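You operate a simulated robot arm through the tools that you are given. There is no shell and no other tool.

You are at the controls of a simulated robot arm. One attempt, no reset.

Task
Share out the colour pots on the open counter at the end of the slat wall. At the end: the blue dropper bottle from the open counter at the end of the slat wall stands where the grey filter stood; the blue colour pot from the open counter at the end of the slat wall is on the black iron dish; the orange colour pot from the open counter at the end of the slat wall is on the plate of the suction box; the grey filter from the open counter at the end of the slat wall stands on top of the brown spool; the green colour pot from the open counter at the end of the slat wall is on the grey iron plate (marked "V19") on the open counter at the end of the slat wall; whatever was shut is shut again. Leave all else as you found it, and nothing knocked over. Set down upright: colour pot.

The check looks at the end state, three seconds after you hand in, the way a careful person would. Anything else that was tipped, shoved, dropped, spilled or broken makes it a failure.

Robot
A 7-joint arm with a two-finger gripper, fixed in place. Base frame: the origin is on the floor under the middle of its stand, x ahead of it, y to its left, z up; the work surface is at about z = 88.2. Lengths are in cm, angles in rad, forces in N, time in s.
With the tool pointing down near the work surface it reaches from about 34 to 72 cm from the base axis. Its first joint turns from -1.152 to 1.152 rad. Payload 2.45 kg.
The tool frame sits at the grasp point between the pads (the TCP): z along the fingers, y along the line on which they close. The tips reach 2.6 cm beyond it. The gripper opens to 9.6 cm; its body begins 6.9 cm behind the TCP.
Orientation is that of the tool frame in the base frame, as a unit quaternion [w, x, y, z]. With the fingers straight down and closing along the base's y, the tool's x points along the base's -x, its y along +y and its z along -z.

Tools
- The arm moves only by the tool send_rows. Its argument "rows" is a list of rows, each a list of 2 entries, a list of its own where there are three numbers: the shift along the tool's x, y, z in cm, then the turn, a rotation vector about the tool's x, y, z in rad. In form: [[[dx, dy, dz], [rx, ry, rz]], ...]. A call has 1 to 20 rows; each row shifts and turns the commanded pose from where the row before left it, along the tool's axes as they then stand. "grip" is the gripper command, from -1 (fully open) to 1 (shut), values between in proportion, set as the call begins (left out, the last holds). Each row takes 0.2 s and may step no farther than 5 cm and 0.15 rad from the row before; otherwise, or with a gripper value out of range, the whole call is refused. Where a pose cannot be reached the arm comes as near as it can. A force on the tool above 40 N (or 10 N above the force at the start of the call, whichever is more), or a blocked arm, ends the call early, and 0.2 s more pass. Each finger travels about 5 cm/s and halts on what it meets, pressing with about 23 N; the grip force reading is that of the motor and also rises with nothing between the fingers. The clock runs only during rows and for 0.2 s after the last one: add rows that do not move to give the fingers time. The reply holds the time, the measured pose of the TCP, the force on the tool along the base axes, the opening and the grip force, in the units named above and with some noise, with the torque about the TCP (base axes, N m) and any sound that the robot's microphone picked up, and new pictures: "show" is both (left out), scene, wrist or none.
- Cameras (640 x 400 px; columns grow to the right, rows downward): "scene" is fixed at [16.45, -39.09, 142.14]; the picture's right is [0.79, -0.61, 0.00], its down [-0.37, -0.47, -0.80] and it looks along [0.49, 0.63, -0.60] (base axes); focal length 262 px, centre (320, 200). "wrist" rides on the gripper at [8.2, 0.3, -9.8] in the tool frame; the picture's right is [-0.04, 1.00, 0.00], its down [-0.73, -0.03, -0.68] and it looks along [-0.68, -0.03, 0.73] (tool axes); focal length 256 px, centre (320, 200). There is no depth. A picture from a camera that has moved, and an enlarged one, comes with that camera's place and axes in the base frame and with its lens.
- zoom(camera, box): a new picture of the part [left, top, right, bottom] of that camera's present view, enlarged. The clock stands still meanwhile.
- finish_job(): hands the job in; it is judged then, once.

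Places have to be worked out from the pictures, the camera data and where the tool is seen. Open the gripper and draw the arm clear of the work before you hand the job in, unless the task says otherwise.

The tools are called as name(argument=value, ...) on one line, values as JSON. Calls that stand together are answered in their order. send_rows: Moves the arm, as the interface text tells. Its arguments: {"type":"object","properties":{"rows":{"type":"array","items":{"type":"array"}},"grip":{"type":"number"},"show":{"type":"string","enum":["both","scene","wrist","none"]}},"required":["rows"]} The other tools are called the same way: zoom (camera, box) takes an enlarged picture of a part of a camera's view; finish_job () hands the job in.

At the start:

```text
t: 0.0
tool_pos: [41.06, 17.53, 121.94]
tool_rot: [0.0, 0.0, 1.0, 0.0]
ft_force: [-0.4, 0.3, 0.6]
wrist_torque: [0.01, 0.0, 0.04]
finger_gap: 9.61
gripper_force: 0.1
```

scene: 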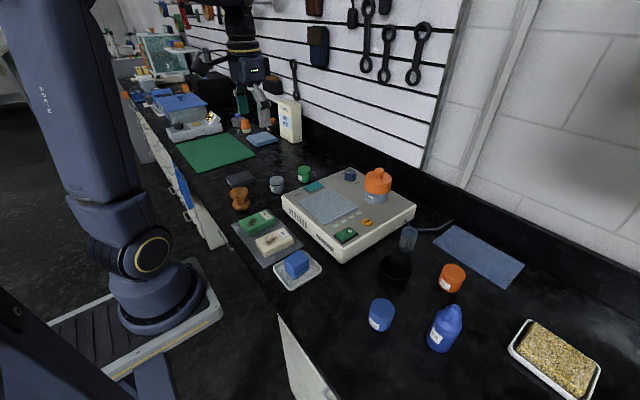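
wrist: 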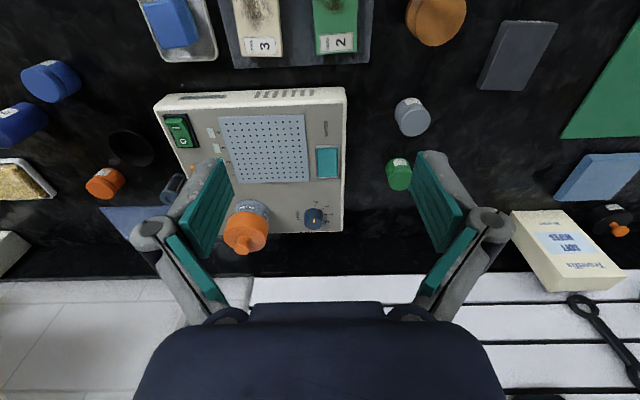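

I'll start by looking closely at both views to identify all objects before moving.

zoom(camera="scene", box=[220, 150, 420, 290])

zoom(camera="scene", box=[350, 210, 630, 400])

zoom(camera="wrist", box=[340, 0, 640, 200])

zoom(camera="wrist", box=[0, 0, 340, 260])

```text
2.86 times, centred on (320, 220) of scene
camera zoom: at [16.45, -39.09, 142.14], right [0.79, -0.61, 0.0], down [-0.37, -0.47, -0.8], along [0.49, 0.63, -0.6], focal length 750 px, centre (320, 143)
```

zoom: 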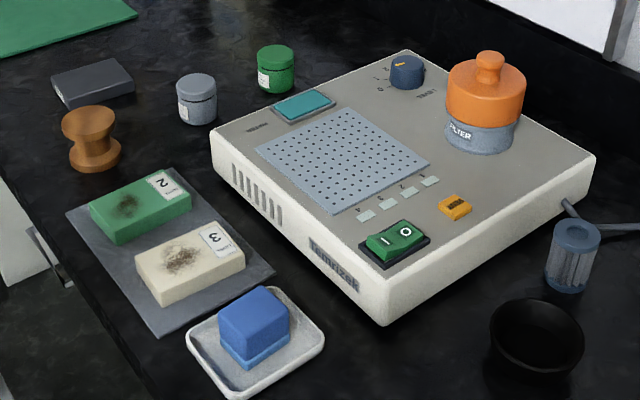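

```text
2.11 times, centred on (490, 305) of scene
camera zoom: at [16.45, -39.09, 142.14], right [0.79, -0.61, 0.0], down [-0.37, -0.47, -0.8], along [0.49, 0.63, -0.6], focal length 553 px, centre (-38, -21)
```

zoom: 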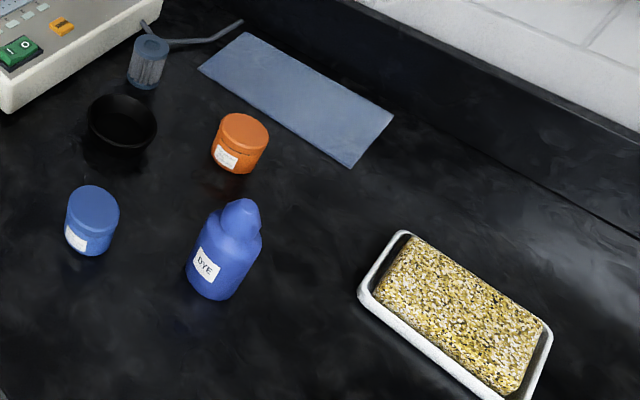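

```text
2.00 times, centred on (490, 100) of wrist
camera zoom: at [32.85, 17.85, 131.78], right [0.04, 1.0, 0.0], down [0.73, -0.03, 0.68], along [0.68, -0.03, -0.73], focal length 512 px, centre (-20, 400)
```

zoom: 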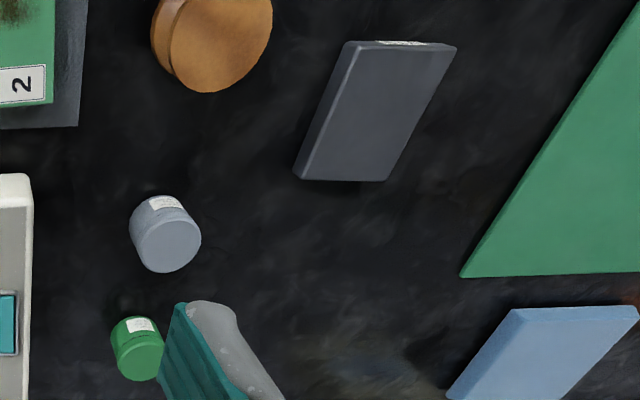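

```text
1.54 times, centred on (170, 130) of wrist
camera zoom: at [32.85, 17.85, 131.78], right [0.04, 1.0, 0.0], down [0.73, -0.03, 0.68], along [0.68, -0.03, -0.73], focal length 394 px, centre (551, 308)
```

zoom: 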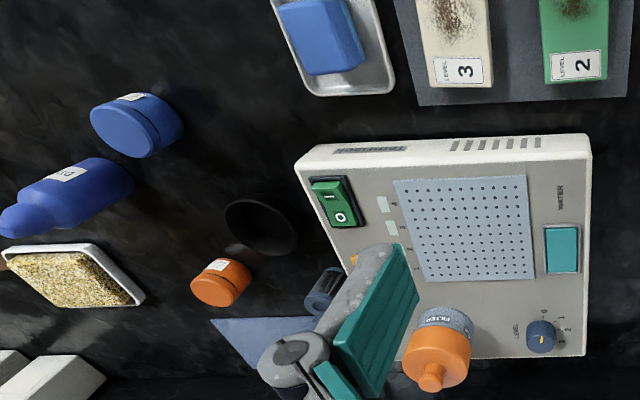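

The views show a suction box with a perforated plate, an orange-capped "FILTER" canister on it, a ribbed cylinder by the black dish, a grey pot, and several colour pots. I need to work out which one is the "grey filter" and which plate is "V19", so I'll zoom in further.

zoom(camera="scene", box=[375, 215, 465, 275])

zoom(camera="scene", box=[335, 160, 415, 215])

zoom(camera="scene", box=[215, 155, 320, 220])

zoom(camera="scene", box=[120, 60, 310, 180])

zoom(camera="wrist", box=[460, 0, 560, 100])

zoom(camera="wrist", box=[90, 110, 290, 270])

```text
6.67 times, centred on (420, 245) of scene
camera zoom: at [16.45, -39.09, 142.14], right [0.79, -0.61, 0.0], down [-0.37, -0.47, -0.8], along [0.49, 0.63, -0.6], focal length 1750 px, centre (-347, -100)
```

zoom: 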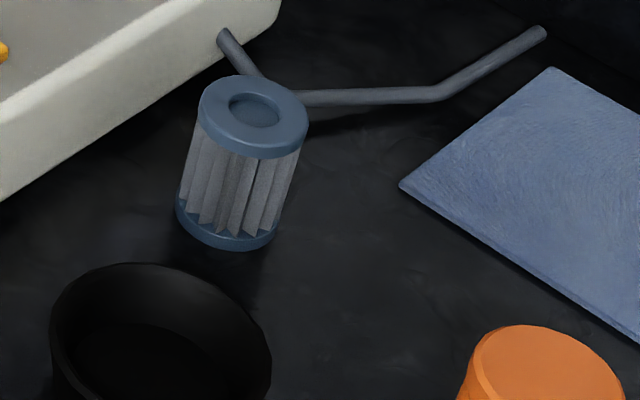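

```text
7.27 times, centred on (375, 188) of scene
camera zoom: at [16.45, -39.09, 142.14], right [0.79, -0.61, 0.0], down [-0.37, -0.47, -0.8], along [0.49, 0.63, -0.6], focal length 1909 px, centre (-80, 291)
```

zoom: 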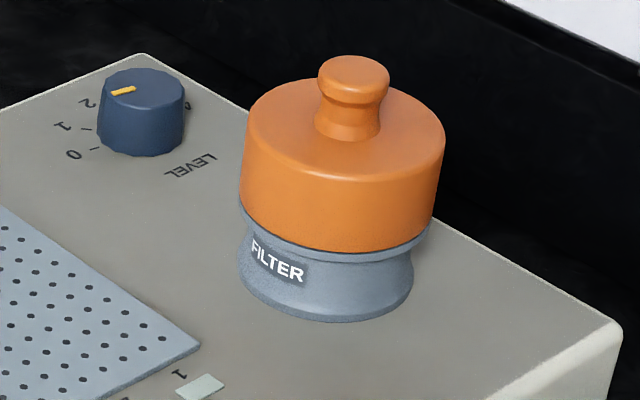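

```text
6.10 times, centred on (268, 188) of scene
camera zoom: at [16.45, -39.09, 142.14], right [0.79, -0.61, 0.0], down [-0.37, -0.47, -0.8], along [0.49, 0.63, -0.6], focal length 1600 px, centre (640, 276)
```

zoom: 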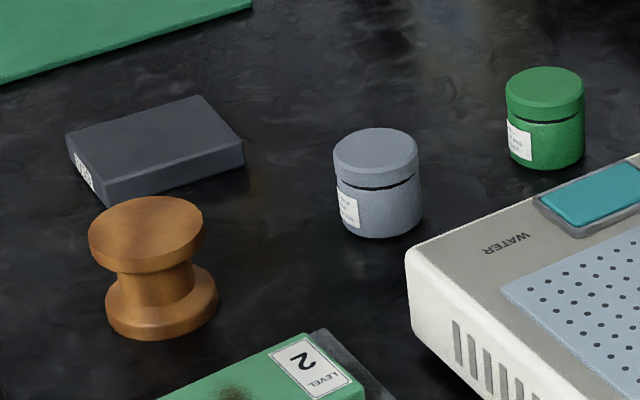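

```text
3.33 times, centred on (215, 120) of scene
camera zoom: at [16.45, -39.09, 142.14], right [0.79, -0.61, 0.0], down [-0.37, -0.47, -0.8], along [0.49, 0.63, -0.6], focal length 875 px, centre (670, 467)
```

zoom: 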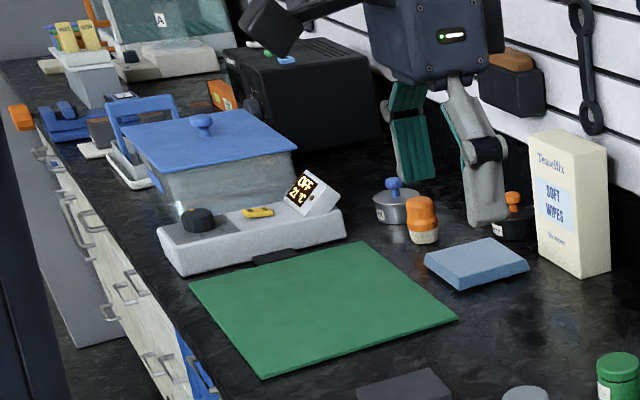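

```text
4.00 times, centred on (510, 50) of wrist
camera zoom: at [32.85, 17.85, 131.78], right [0.04, 1.0, 0.0], down [0.73, -0.03, 0.68], along [0.68, -0.03, -0.73], focal length 1024 px, centre (-440, 800)
```

zoom: 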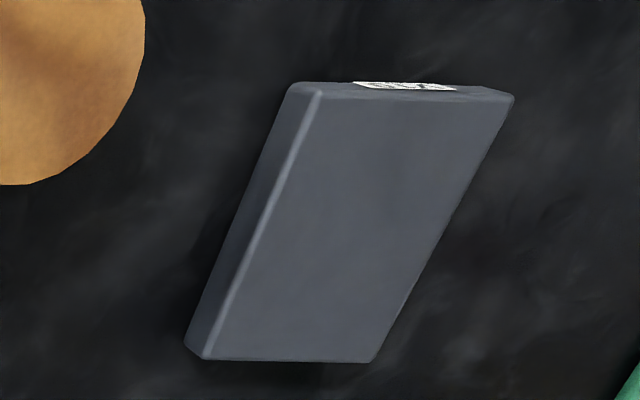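

```text
2.50 times, centred on (190, 190) of wrist
camera zoom: at [32.85, 17.85, 131.78], right [0.04, 1.0, 0.0], down [0.73, -0.03, 0.68], along [0.68, -0.03, -0.73], focal length 640 px, centre (645, 225)
```

zoom: 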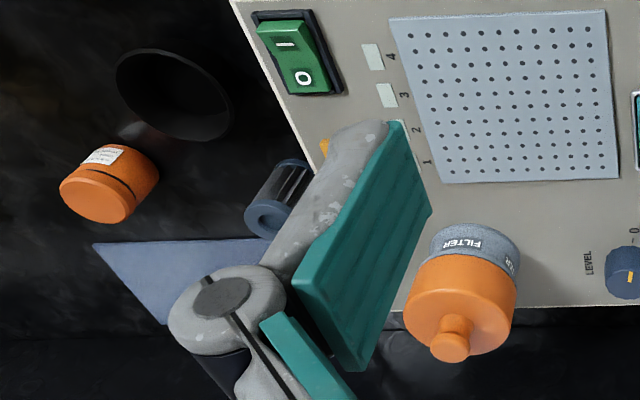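

The pleated cylinder standing on the counter by the black dish is the grey filter, and the dark grey slab with an edge label should be the V19 plate. My rough positions are filter (65.5,-14.4), dish (56.5,-18), orange pot (64,-28), blue pot (44,-24), bottle (50,-34), green pot (63.5,31), spool (38,30) and plate (44,45). Next I'll move the wrist camera over the right-hand group for accurate measurements.

send_rows(rows=[[[0, -4.3, 1.5], [0, 0, 0]], [[0, -4.3, 1.5], [0, 0, 0]], [[0, -4.3, 1.5], [0, 0, 0]], [[0, -4.3, 1.5], [0, 0, 0]], [[0, -4.3, 1.5], [0, 0, 0]], [[0, -4.3, 1.5], [0, 0, 0]], [[0, -4.3, 1.5], [0, 0, 0]], [[0, -4.3, 1.5], [0, 0, 0]], [[0, 0, 0], [0, 0, 0]]], grip=-1, show="both")

```text
t: 2.0
tool_pos: [40.95, -16.86, 109.7]
tool_rot: [0.0, 0.0, 1.0, 0.0]
ft_force: [0.5, -0.2, 0.0]
wrist_torque: [0.0, 0.0, -0.01]
finger_gap: 9.58
gripper_force: 0.0
camera wrist: at [32.77, -16.63, 119.59], right [0.04, 1.0, 0.0], down [0.73, -0.03, 0.68], along [0.68, -0.03, -0.73], focal length 256 px, centre (320, 200)
```

scene: 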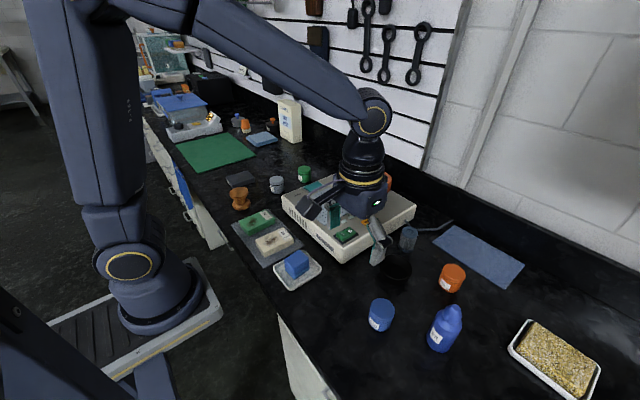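
wrist: 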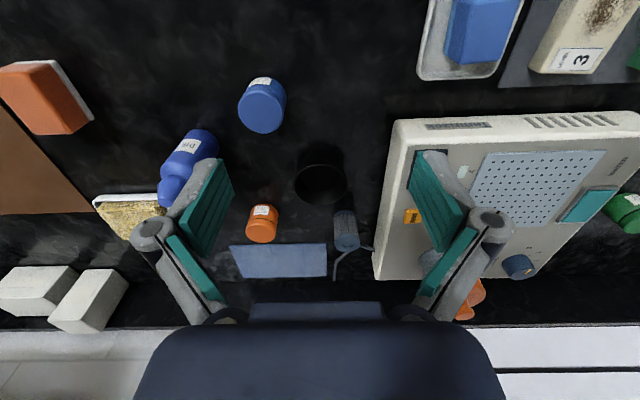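

The wrist view now covers the dish, filter, orange pot, blue pot and bottle. I'll zoom in to measure them.

zoom(camera="wrist", box=[220, 120, 420, 290])

zoom(camera="wrist", box=[140, 60, 300, 220])

zoom(camera="wrist", box=[360, 90, 640, 330])

```text
2.35 times, centred on (320, 205) of wrist
camera zoom: at [32.77, -16.63, 119.59], right [0.04, 1.0, 0.0], down [0.73, -0.03, 0.68], along [0.68, -0.03, -0.73], focal length 602 px, centre (320, 188)
```

zoom: 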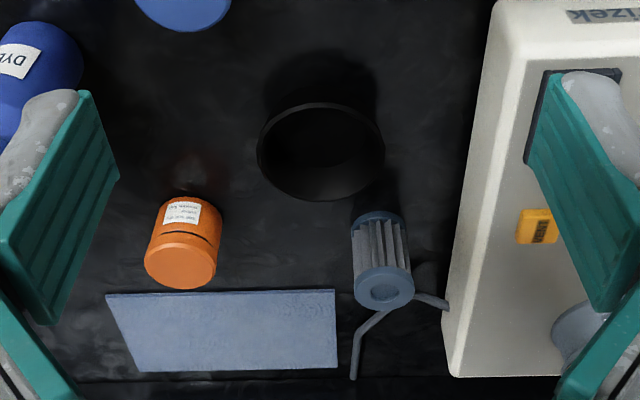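

```text
2.50 times, centred on (220, 140) of wrist
camera zoom: at [32.77, -16.63, 119.59], right [0.04, 1.0, 0.0], down [0.73, -0.03, 0.68], along [0.68, -0.03, -0.73], focal length 640 px, centre (570, 350)
```

zoom: 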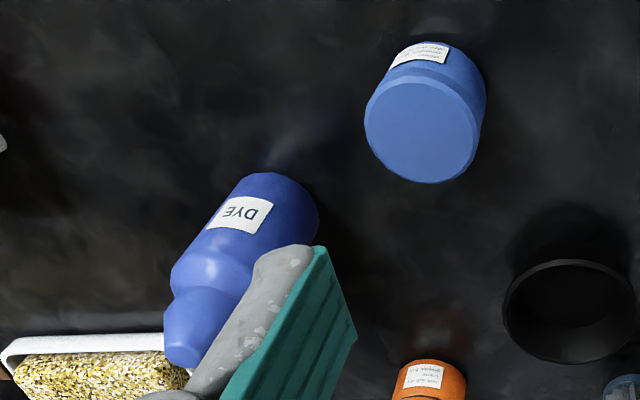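

```text
1.67 times, centred on (500, 210) of wrist
camera zoom: at [32.77, -16.63, 119.59], right [0.04, 1.0, 0.0], down [0.73, -0.03, 0.68], along [0.68, -0.03, -0.73], focal length 427 px, centre (20, 183)
```

zoom: 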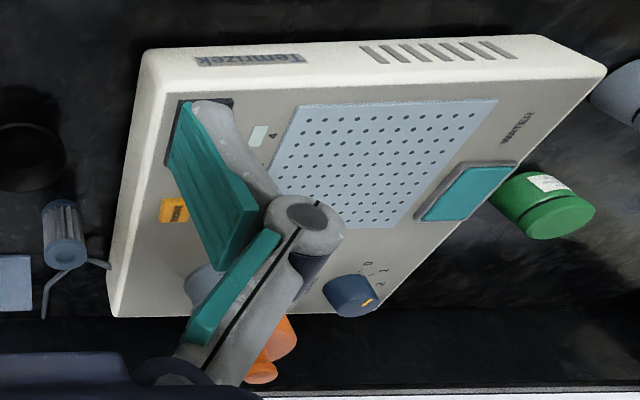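

Measured from this view: filter about (66.2,-13.8), 5.7 tall and 4.3 wide; dish (56.4,-17.7), 7.9 across; blue pot (44.4,-23.8), 5 across; orange pot (64.1,-27.6). Next I'll check the finger shape in the scene view and look at the dish's depth.

zoom(camera="scene", box=[280, 150, 440, 290])

zoom(camera="wrist", box=[285, 140, 360, 215])

zoom(camera="scene", box=[370, 240, 420, 290])

```text
2.86 times, centred on (360, 220) of scene
camera zoom: at [16.45, -39.09, 142.14], right [0.79, -0.61, 0.0], down [-0.37, -0.47, -0.8], along [0.49, 0.63, -0.6], focal length 750 px, centre (206, 143)
```

zoom: 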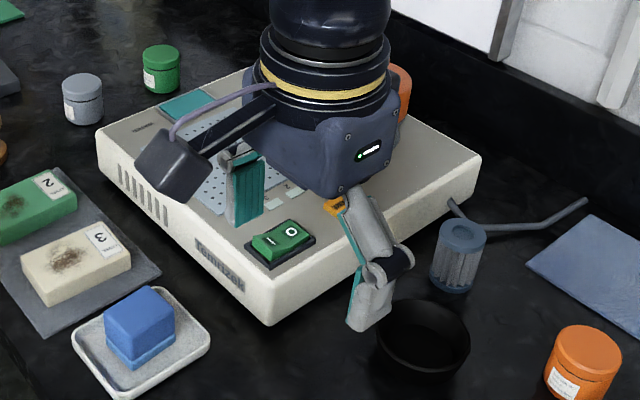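

```text
5.33 times, centred on (322, 178) of wrist
camera zoom: at [32.77, -16.63, 119.59], right [0.04, 1.0, 0.0], down [0.73, -0.03, 0.68], along [0.68, -0.03, -0.73], focal length 1365 px, centre (307, 320)
```

zoom: 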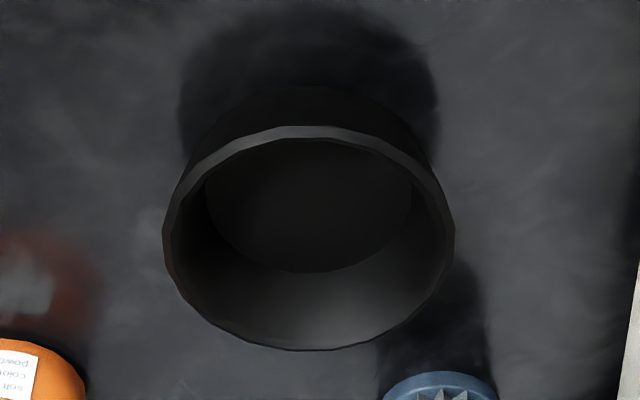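

```text
8.00 times, centred on (395, 265) of scene
camera zoom: at [16.45, -39.09, 142.14], right [0.79, -0.61, 0.0], down [-0.37, -0.47, -0.8], along [0.49, 0.63, -0.6], focal length 2100 px, centre (-280, -320)
```

zoom: 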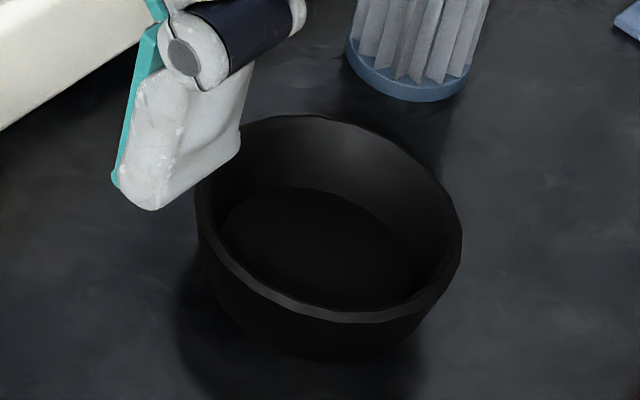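

The dish is a low bowl: floor about 6 cm across, rim about 2.5 cm high. So the pots must be gripped near their tops, with the tips above the rim. I'll now hover over the filter with the fingers part closed to about 6.2 cm, to keep clear of the box side, and measure again.

send_rows(rows=[[[-4.175, 0.477, 0.95], [0, 0, 0]], [[-4.175, 0.477, 0.95], [0, 0, 0]], [[-4.175, 0.477, 0.95], [0, 0, 0]], [[-4.175, 0.477, 0.95], [0, 0, 0]], [[-4.175, 0.477, 0.95], [0, 0, 0]], [[-4.175, 0.477, 0.95], [0, 0, 0]], [[0, 0, 0], [0, 0, 0]]], grip=-0.29, show="both")

```text
t: 3.6
tool_pos: [66.35, -14.09, 103.96]
tool_rot: [0.0, 0.001, 1.0, 0.0]
ft_force: [-0.9, 0.0, 0.4]
wrist_torque: [-0.01, 0.0, -0.01]
finger_gap: 6.18
gripper_force: 0.1
camera wrist: at [58.14, -13.74, 113.86], right [0.04, 1.0, 0.0], down [0.73, -0.03, 0.68], along [0.68, -0.03, -0.73], focal length 256 px, centre (320, 200)
```

scene: 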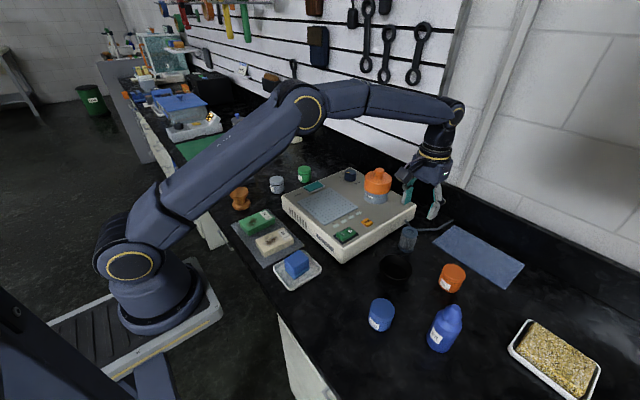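
wrist: 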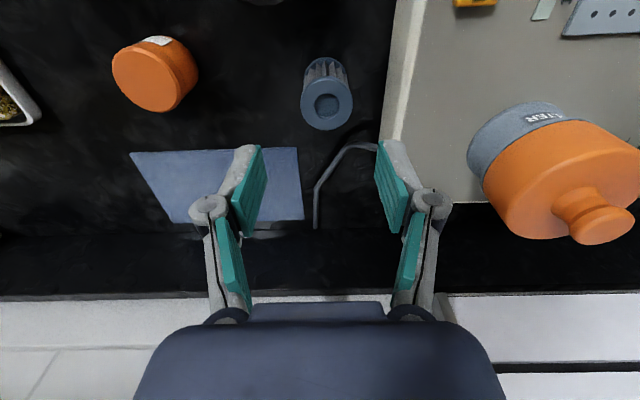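

The pose is as commanded. I'll zoom on the filter and the box edge to get exact offsets.

zoom(camera="wrist", box=[270, 40, 420, 140])

zoom(camera="scene", box=[370, 150, 470, 260])

```text
4.00 times, centred on (345, 90) of wrist
camera zoom: at [58.14, -13.74, 113.86], right [0.04, 1.0, 0.0], down [0.73, -0.03, 0.68], along [0.68, -0.03, -0.73], focal length 1024 px, centre (220, 640)
```

zoom: 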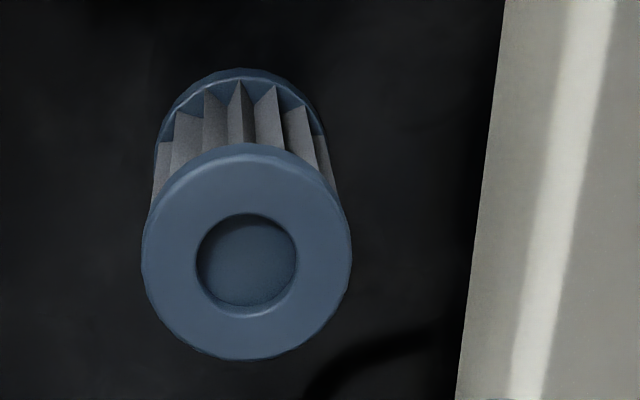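

```text
3.64 times, centred on (420, 205) of scene
camera zoom: at [16.45, -39.09, 142.14], right [0.79, -0.61, 0.0], down [-0.37, -0.47, -0.8], along [0.49, 0.63, -0.6], focal length 955 px, centre (-44, 182)
```

zoom: 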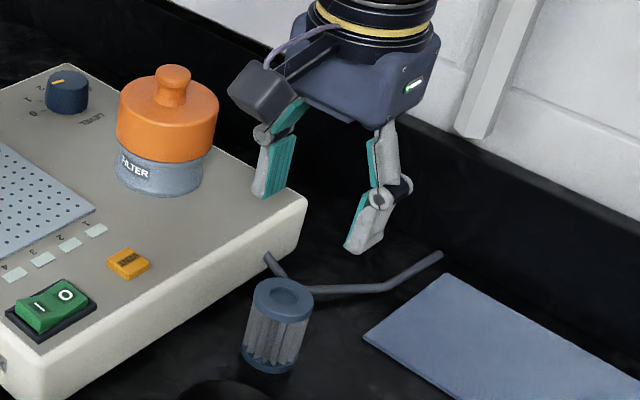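

Refined: filter axis at (66.3,-13.65), top about 94.0, box side at y about -7.8. I'll narrow the opening to 5.6, centre over the filter, and lower to TCP z of about 91.6.

send_rows(rows=[[[0.05, 0.44, 0], [0, 0, 0]], [[0, 0, 2.5], [0, 0, 0]], [[0, 0, 2.5], [0, 0, 0]], [[0, 0, 2.0], [0, 0, 0]], [[0, 0, 0], [0, 0, 0]]], grip=-0.167, show="both")

zoom(camera="wrist", box=[220, 60, 420, 260])

zoom(camera="scene", box=[370, 180, 450, 260])

```text
t: 4.8
tool_pos: [66.05, -13.75, 97.29]
tool_rot: [0.0, 0.0, 1.0, 0.0]
ft_force: [0.6, -0.4, -0.2]
wrist_torque: [-0.01, -0.02, -0.04]
finger_gap: 5.6
gripper_force: 0.0
camera wrist: at [57.86, -13.37, 107.09], right [0.04, 1.0, 0.0], down [0.73, -0.03, 0.68], along [0.68, -0.03, -0.73], focal length 256 px, centre (320, 200)
```

scene: 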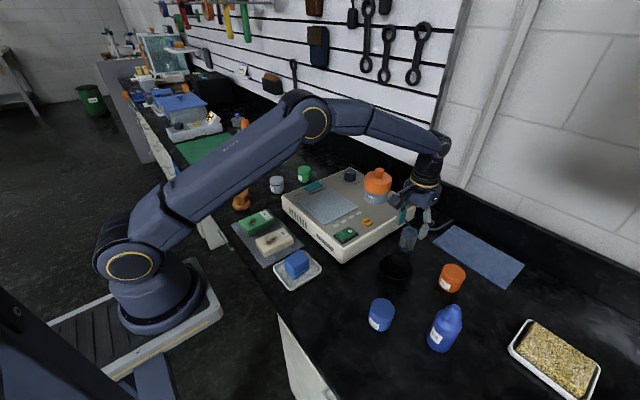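
wrist: 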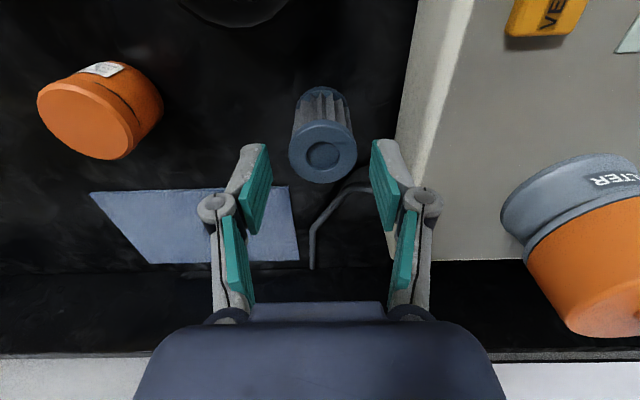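

```text
2.00 times, centred on (320, 160) of wrist
camera zoom: at [57.86, -13.37, 107.09], right [0.04, 1.0, 0.0], down [0.73, -0.03, 0.68], along [0.68, -0.03, -0.73], focal length 512 px, centre (320, 280)
```

zoom: 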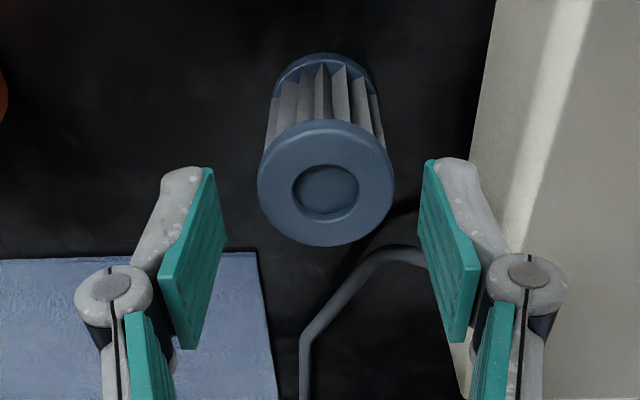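

```text
5.00 times, centred on (410, 220) of scene
camera zoom: at [16.45, -39.09, 142.14], right [0.79, -0.61, 0.0], down [-0.37, -0.47, -0.8], along [0.49, 0.63, -0.6], focal length 1313 px, centre (-130, 100)
```

zoom: 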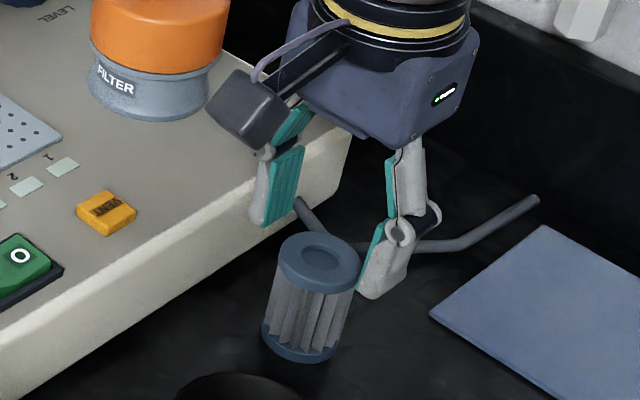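

The filter centre sits about 0.2 cm toward +y of the finger midline, and x matches. I'll shift +0.2 and go down to z of about 91.5, watching the force.

send_rows(rows=[[[0, 0.2, 0], [0, 0, 0]], [[0, 0, 1.8], [0, 0, 0]], [[0, 0, 1.8], [0, 0, 0]], [[0, 0, 1.4], [0, 0, 0]], [[0, 0, 0.8], [0, 0, 0]], [[0, 0, 0], [0, 0, 0]]], show="both")

zoom(camera="scene", box=[370, 180, 450, 260])

```text
t: 6.2
tool_pos: [66.17, -13.53, 91.46]
tool_rot: [0.0, 0.001, 1.0, -0.001]
ft_force: [0.4, -0.7, -0.4]
wrist_torque: [-0.05, 0.03, 0.0]
finger_gap: 5.63
gripper_force: 0.1
camera wrist: at [57.93, -13.07, 101.25], right [0.04, 1.0, 0.0], down [0.73, -0.03, 0.68], along [0.68, -0.03, -0.73], focal length 256 px, centre (320, 200)
```

scene: 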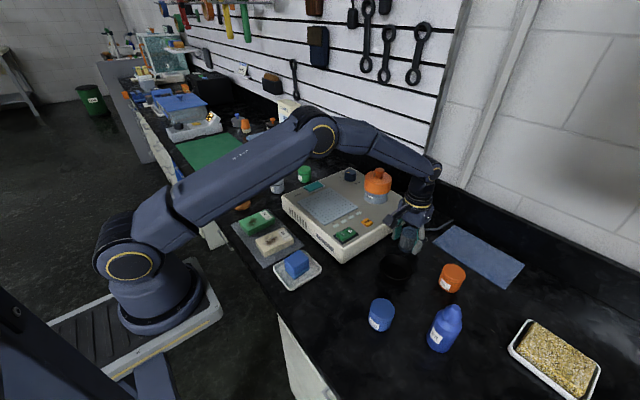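
wrist: 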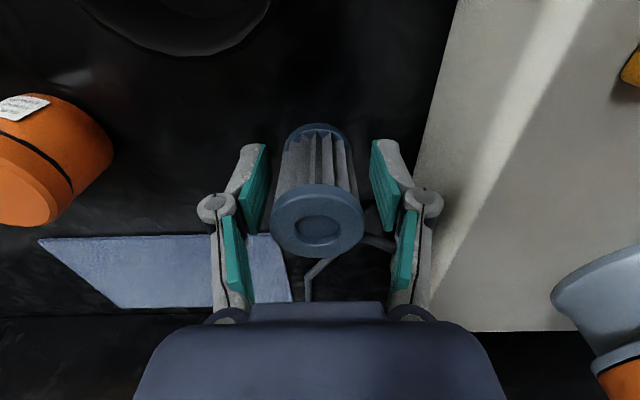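

```text
5.00 times, centred on (410, 220) of scene
camera zoom: at [16.45, -39.09, 142.14], right [0.79, -0.61, 0.0], down [-0.37, -0.47, -0.8], along [0.49, 0.63, -0.6], focal length 1313 px, centre (-130, 100)
```

zoom: 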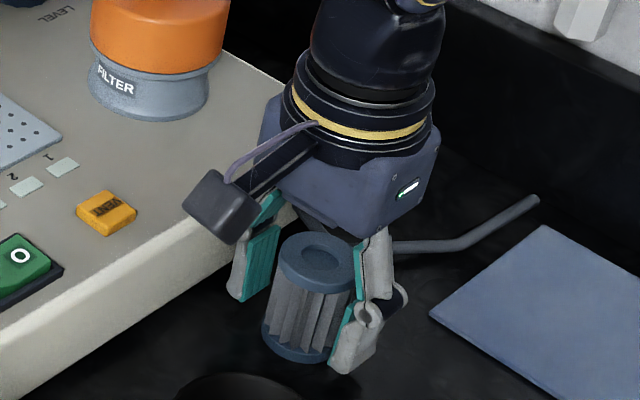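

The filter stands centred between the pads, so I'll close on it now.

send_rows(rows=[[[0, 0, 0], [0, 0, 0]], [[0, 0, 0], [0, 0, 0]], [[0, 0, 0], [0, 0, 0]], [[0, 0, 0], [0, 0, 0]]], grip=0.5, show="wrist")

```text
t: 7.2
tool_pos: [66.17, -13.43, 91.37]
tool_rot: [0.0, 0.001, 1.0, 0.0]
ft_force: [-0.4, -0.2, 0.4]
wrist_torque: [0.01, 0.01, 0.01]
finger_gap: 4.09
gripper_force: 23.1
camera wrist: at [57.93, -13.07, 101.28], right [0.04, 1.0, 0.0], down [0.73, -0.03, 0.68], along [0.68, -0.03, -0.73], focal length 256 px, centre (320, 200)
```

wrist: 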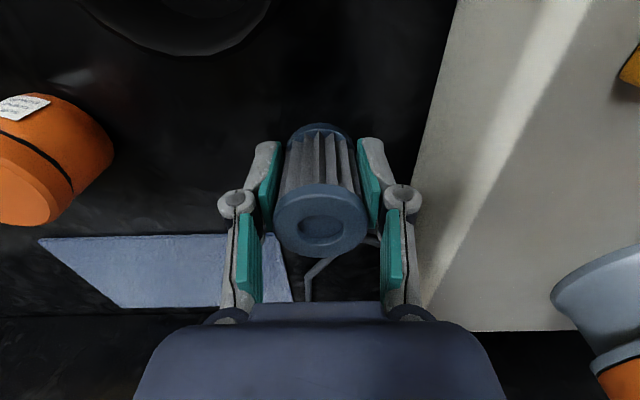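

The grip holds at a 4.09 gap and 23 N. I'll lift straight up to about z 115, retract toward x of about 40 so I clear the orange-capped canister, then travel to the spool side.

send_rows(rows=[[[0, 0, -1], [0, 0, 0]], [[0, 0, -3], [0, 0, 0]], [[0, 0, -4], [0, 0, 0]], [[0, 0, -4], [0, 0, 0]], [[0, 0, -4], [0, 0, 0]], [[0, 0, -4], [0, 0, 0]], [[0, 0, -3.5], [0, 0, 0]], [[0, 0, 0], [0, 0, 0]]], show="both")

send_rows(rows=[[[4.3, 0, 0], [0, 0, 0]], [[4.3, 0, 0], [0, 0, 0]], [[4.3, 0, 0], [0, 0, 0]], [[4.3, 0, 0], [0, 0, 0]], [[4.3, 0, 0], [0, 0, 0]], [[4.3, 0, 0], [0, 0, 0]], [[0, 4.0, 0], [0, 0, 0]], [[0, 4.0, 0], [0, 0, 0]], [[0, 4.0, 0], [0, 0, 0]], [[0, 4.0, 0], [0, 0, 0]], [[0, 4.0, 0], [0, 0, 0]], [[0, 4.0, 0], [0, 0, 0]], [[0, 4.0, 0], [0, 0, 0]], [[0, 4.0, 0], [0, 0, 0]], [[0, 4.0, 0], [0, 0, 0]], [[0, 0, 0], [0, 0, 0]]], show="both")

```text
t: 9.0
tool_pos: [66.18, -13.38, 115.17]
tool_rot: [-0.001, 0.001, 1.0, 0.0]
ft_force: [-0.6, -0.5, -0.5]
wrist_torque: [0.01, 0.02, 0.0]
finger_gap: 4.11
gripper_force: 23.1
camera wrist: at [58.04, -13.15, 124.97], right [0.04, 1.0, 0.0], down [0.73, -0.03, 0.68], along [0.68, -0.03, -0.73], focal length 256 px, centre (320, 200)
```

scene: 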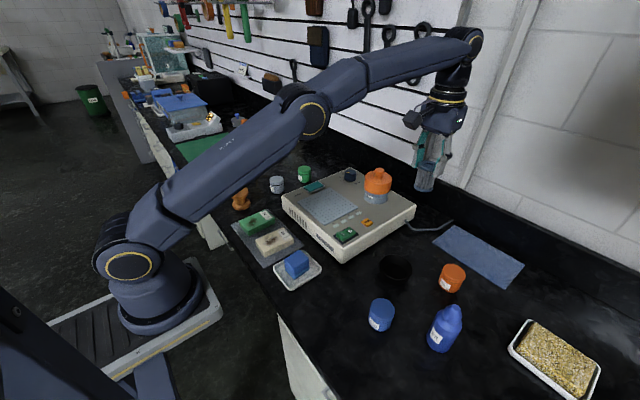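
wrist: 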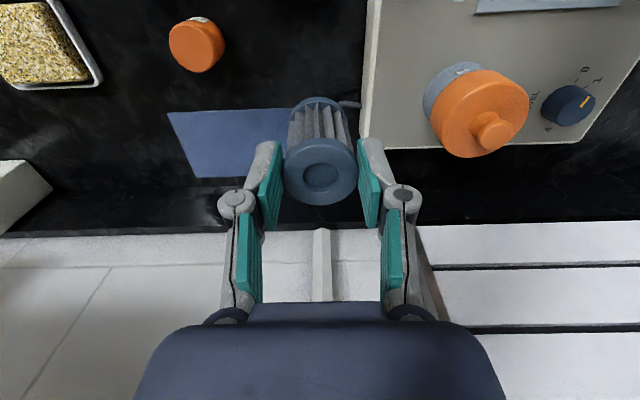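

```text
t: 12.4
tool_pos: [40.23, 22.45, 114.92]
tool_rot: [0.0, 0.001, 1.0, 0.0]
ft_force: [-0.2, -0.6, -0.5]
wrist_torque: [0.01, 0.02, 0.01]
finger_gap: 4.1
gripper_force: 22.6
camera wrist: at [31.98, 22.83, 124.81], right [0.04, 1.0, 0.0], down [0.73, -0.03, 0.68], along [0.68, -0.03, -0.73], focal length 256 px, centre (320, 200)
```

scene: 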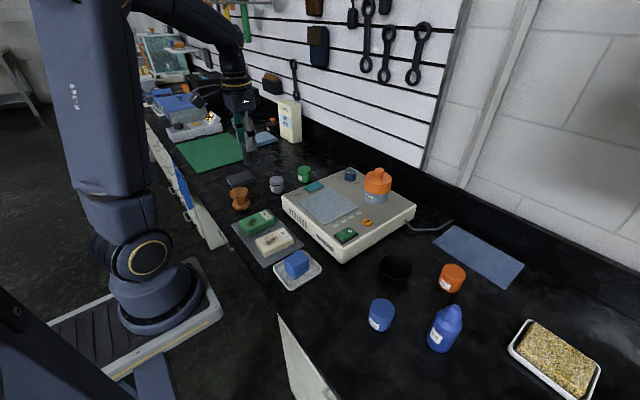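
wrist: 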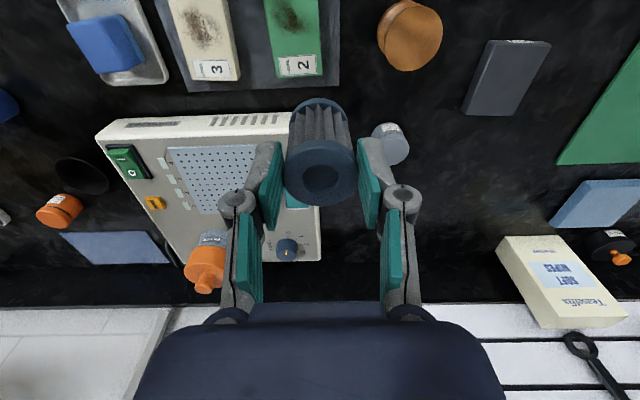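

The filter now looks lower in the grip than when I closed on it: its top cap is at row 170 instead of 220. I'll zoom in to check before going further.

zoom(camera="wrist", box=[220, 70, 420, 270])

zoom(camera="scene", box=[215, 80, 285, 170])

```text
2.00 times, centred on (320, 170) of wrist
camera zoom: at [31.98, 22.83, 124.81], right [0.04, 1.0, 0.0], down [0.73, -0.03, 0.68], along [0.68, -0.03, -0.73], focal length 512 px, centre (320, 260)
```

zoom: 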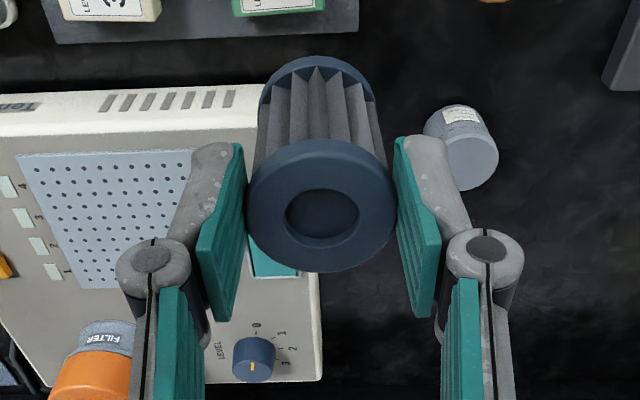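

```text
4.44 times, centred on (250, 125) of scene
camera zoom: at [16.45, -39.08, 142.14], right [0.79, -0.61, 0.0], down [-0.37, -0.47, -0.8], along [0.49, 0.63, -0.6], focal length 1167 px, centre (631, 533)
```

zoom: 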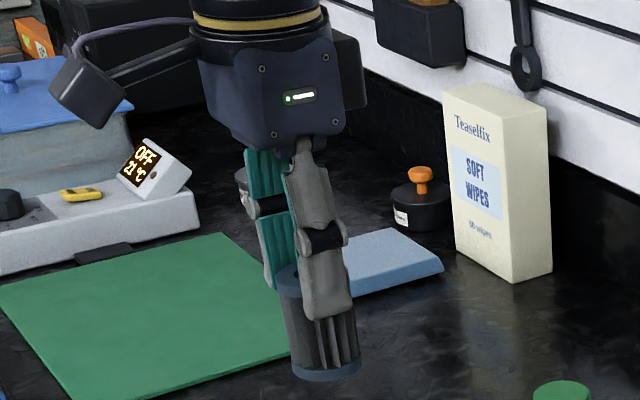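

The filter has slid about 4 cm down in the pads. Its top is now about 1.5 cm below the TCP and its bottom about 7.3 below, and it hangs vertical and hasn't moved since. I'll carry on gently and zoom on the spool to measure it.

zoom(camera="wrist", box=[360, 0, 460, 90])

zoom(camera="scene", box=[220, 180, 270, 220])

```text
4.44 times, centred on (410, 45) of wrist
camera zoom: at [31.98, 22.83, 124.81], right [0.04, 1.0, 0.0], down [0.73, -0.03, 0.68], along [0.68, -0.03, -0.73], focal length 1138 px, centre (-80, 889)
```

zoom: 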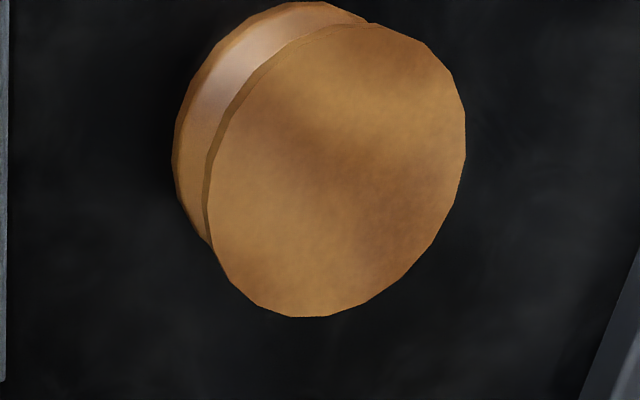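

```text
10.00 times, centred on (245, 200) of scene
camera zoom: at [16.45, -39.08, 142.14], right [0.79, -0.61, 0.0], down [-0.37, -0.47, -0.8], along [0.49, 0.63, -0.6], focal length 2625 px, centre (1070, 200)
```

zoom: 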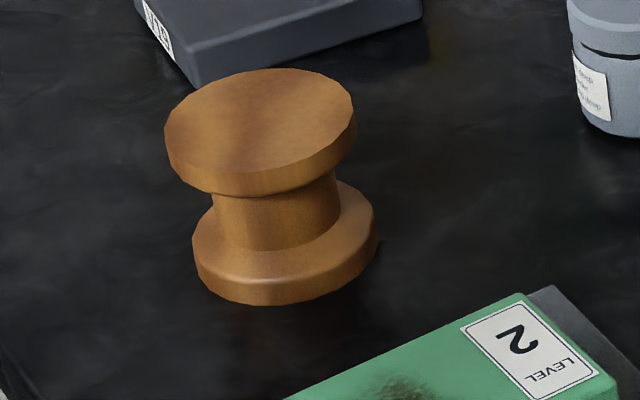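

Spool top centre comes out at about (38.2,32.3) from the wrist view and (38,31) from the scene, top z about 93.7, 6.1 across. I'll move over it with the filter bottom still about 7 cm above and compare again.

send_rows(rows=[[[0.8, 3.1, 1.5], [0, 0, 0]], [[0.8, 3.1, 1.5], [0, 0, 0]], [[0.8, 3.1, 1.5], [0, 0, 0]], [[0, 0, 1.5], [0, 0, 0]], [[0, 0, 0], [0, 0, 0]]], show="both")

zoom(camera="wrist", box=[240, 50, 400, 210])

zoom(camera="scene", box=[200, 140, 280, 220])

```text
t: 13.6
tool_pos: [37.86, 32.06, 108.88]
tool_rot: [0.0, 0.001, 1.0, 0.0]
ft_force: [0.7, 0.6, -1.0]
wrist_torque: [0.0, -0.03, -0.02]
finger_gap: 4.05
gripper_force: 22.8
camera wrist: at [29.7, 32.24, 118.81], right [0.04, 1.0, 0.0], down [0.73, -0.03, 0.68], along [0.68, -0.03, -0.73], focal length 256 px, centre (320, 200)
```

scene: 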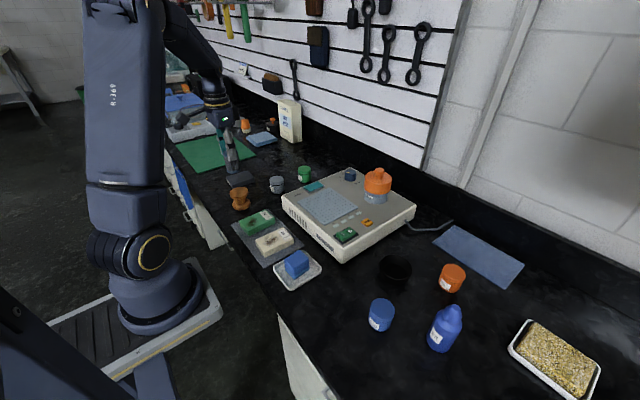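
wrist: 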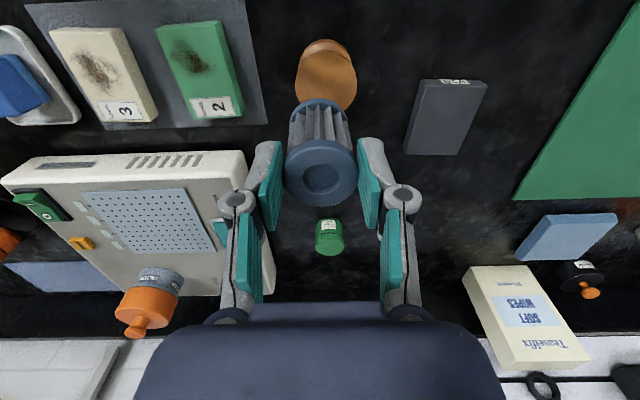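

```text
2.50 times, centred on (320, 130) of wrist
camera zoom: at [29.7, 32.24, 118.81], right [0.04, 1.0, 0.0], down [0.73, -0.03, 0.68], along [0.68, -0.03, -0.73], focal length 640 px, centre (320, 375)
```

zoom: 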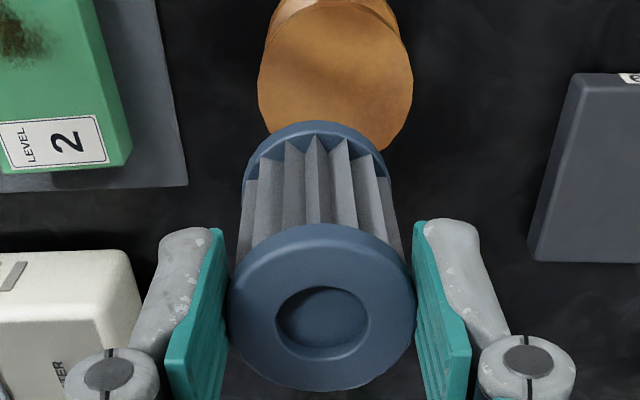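

```text
5.00 times, centred on (240, 180) of scene
camera zoom: at [16.45, -39.09, 142.14], right [0.79, -0.61, 0.0], down [-0.37, -0.47, -0.8], along [0.49, 0.63, -0.6], focal length 1313 px, centre (720, 300)
```

zoom: 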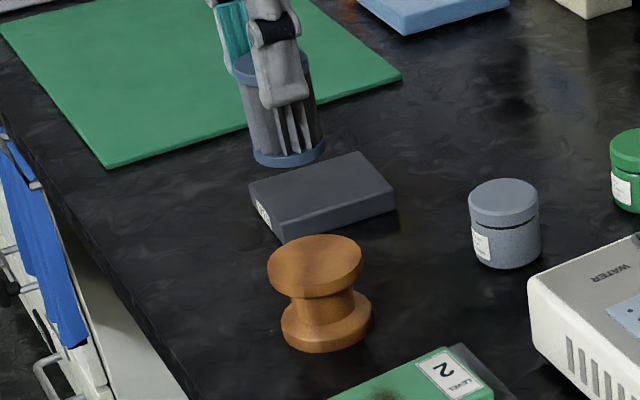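

Spool top centre measures (38.0,32.4), and the filter axis hangs at about (38.1,31.85) with its bottom at about z 102.2. I'll correct +0.55 in y and descend 6.5 cm, then check the gap.

send_rows(rows=[[[0.13, 0.55, 0], [0, 0, 0]], [[0, 0, 2.2], [0, 0, 0]], [[0, 0, 2.2], [0, 0, 0]], [[0, 0, 2.1], [0, 0, 0]], [[0, 0, 0], [0, 0, 0]]], show="both")

zoom(camera="wrist", box=[240, 50, 400, 210])

zoom(camera="scene", box=[200, 140, 280, 220])

```text
t: 14.8
tool_pos: [37.86, 32.49, 102.47]
tool_rot: [0.0, 0.0, 1.0, 0.001]
ft_force: [0.4, -0.2, -1.4]
wrist_torque: [0.01, 0.01, 0.02]
finger_gap: 4.08
gripper_force: 23.3
camera wrist: at [29.61, 32.74, 112.27], right [0.04, 1.0, 0.0], down [0.73, -0.03, 0.68], along [0.68, -0.03, -0.73], focal length 256 px, centre (320, 200)
```

scene: 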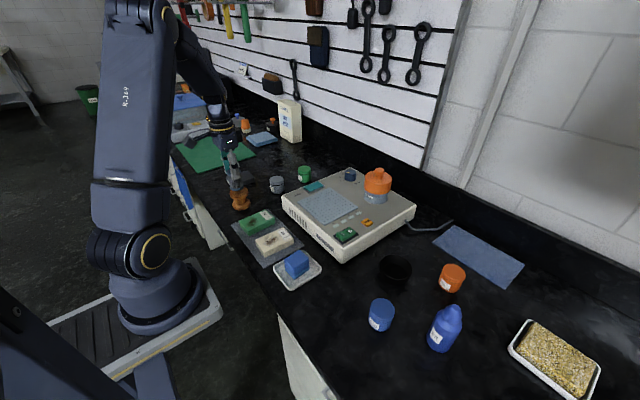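
wrist: 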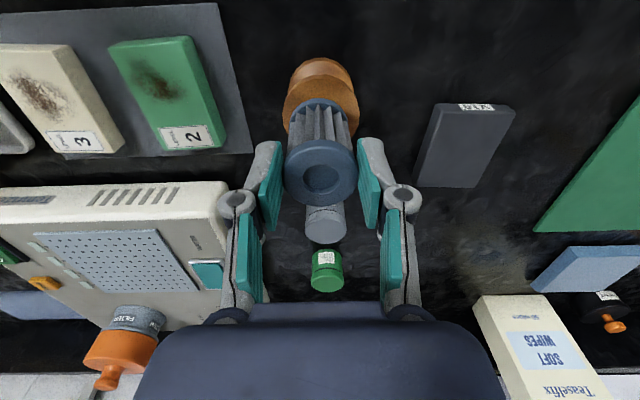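

```text
2.50 times, centred on (320, 130) of wrist
camera zoom: at [29.61, 32.74, 112.27], right [0.04, 1.0, 0.0], down [0.73, -0.03, 0.68], along [0.68, -0.03, -0.73], focal length 640 px, centre (320, 375)
```

zoom: 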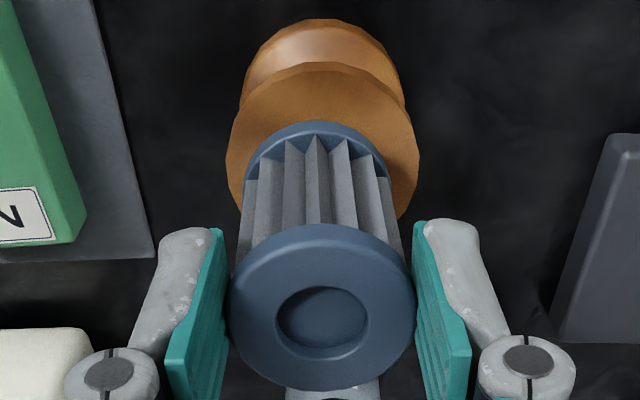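

```text
5.00 times, centred on (240, 180) of scene
camera zoom: at [16.45, -39.09, 142.14], right [0.79, -0.61, 0.0], down [-0.37, -0.47, -0.8], along [0.49, 0.63, -0.6], focal length 1313 px, centre (720, 300)
```

zoom: 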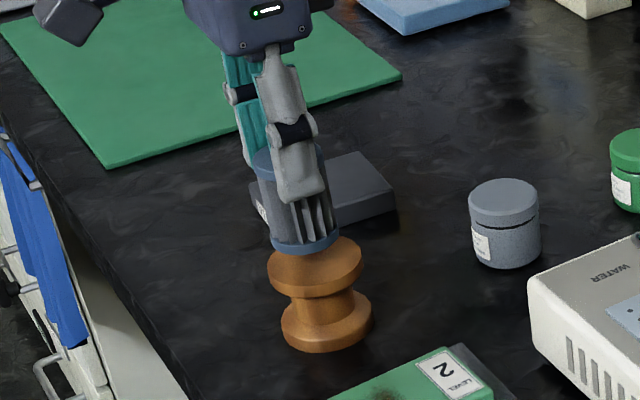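

The filter is centred on the spool to within about 0.2 cm, with roughly a 2 cm gap left. I'll nudge +0.15 in x and lower 1.3 cm, then take small steps.

send_rows(rows=[[[-0.15, 0.05, 0], [0, 0, 0]], [[0, 0, 0.7], [0, 0, 0]], [[0, 0, 0.6], [0, 0, 0]], [[0, 0, 0], [0, 0, 0]]], show="wrist")

zoom(camera="scene", box=[215, 160, 265, 210])

```text
t: 15.8
tool_pos: [37.91, 32.45, 101.16]
tool_rot: [0.0, 0.0, 1.0, 0.0]
ft_force: [0.6, -0.1, -1.0]
wrist_torque: [0.0, 0.0, 0.0]
finger_gap: 4.05
gripper_force: 23.0
camera wrist: at [29.77, 32.83, 110.95], right [0.04, 1.0, 0.0], down [0.73, -0.03, 0.68], along [0.68, -0.03, -0.73], focal length 256 px, centre (320, 200)
```

wrist: 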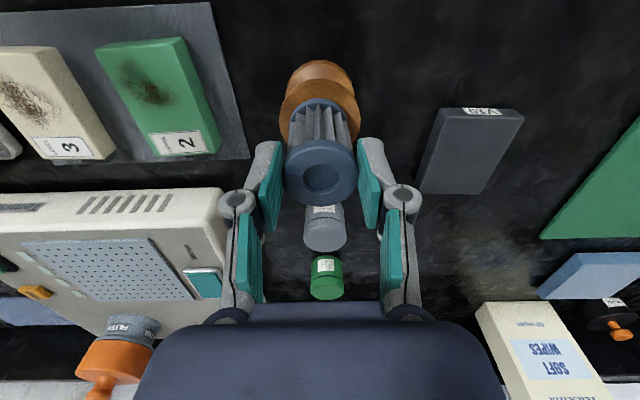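

```text
8.00 times, centred on (240, 185) of scene
camera zoom: at [16.45, -39.09, 142.14], right [0.79, -0.61, 0.0], down [-0.37, -0.47, -0.8], along [0.49, 0.63, -0.6], focal length 2100 px, centre (960, 320)
```

zoom: 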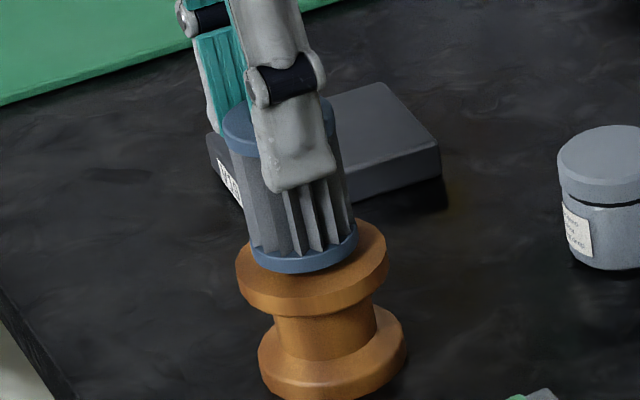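

About 0.5–0.7 cm of gap still shows. I'll lower in 0.25 cm steps and watch the force.

send_rows(rows=[[[0, 0, 0.25], [0, 0, 0]], [[0, 0, 0], [0, 0, 0]]], show="none")

send_rows(rows=[[[0, 0, 0.2], [0, 0, 0]], [[0, 0, 0], [0, 0, 0]]], show="none")

zoom(camera="scene", box=[215, 160, 265, 210])

```text
t: 16.4
tool_pos: [37.95, 32.62, 100.71]
tool_rot: [0.0, 0.0, 1.0, 0.0]
ft_force: [-0.2, -0.1, -0.4]
wrist_torque: [0.04, -0.02, 0.01]
finger_gap: 4.08
gripper_force: 22.8
```

```text
t: 17.0
tool_pos: [37.92, 32.54, 100.7]
tool_rot: [0.0, 0.0, 1.0, 0.0]
ft_force: [-0.4, -0.3, -0.2]
wrist_torque: [-0.01, -0.01, 0.01]
finger_gap: 4.07
gripper_force: 23.2
```

```text
8.00 times, centred on (240, 185) of scene
camera zoom: at [16.45, -39.09, 142.14], right [0.79, -0.61, 0.0], down [-0.37, -0.47, -0.8], along [0.49, 0.63, -0.6], focal length 2100 px, centre (960, 320)
```

zoom: 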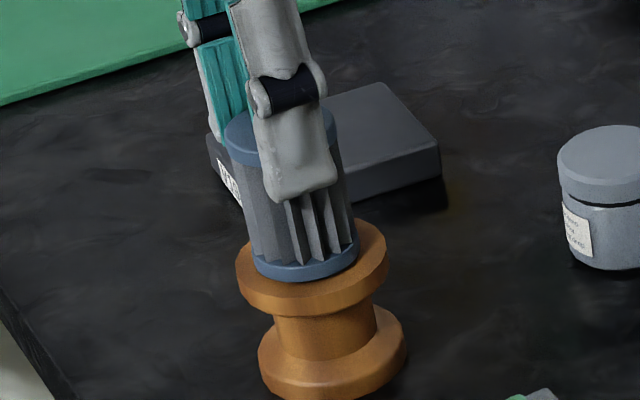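

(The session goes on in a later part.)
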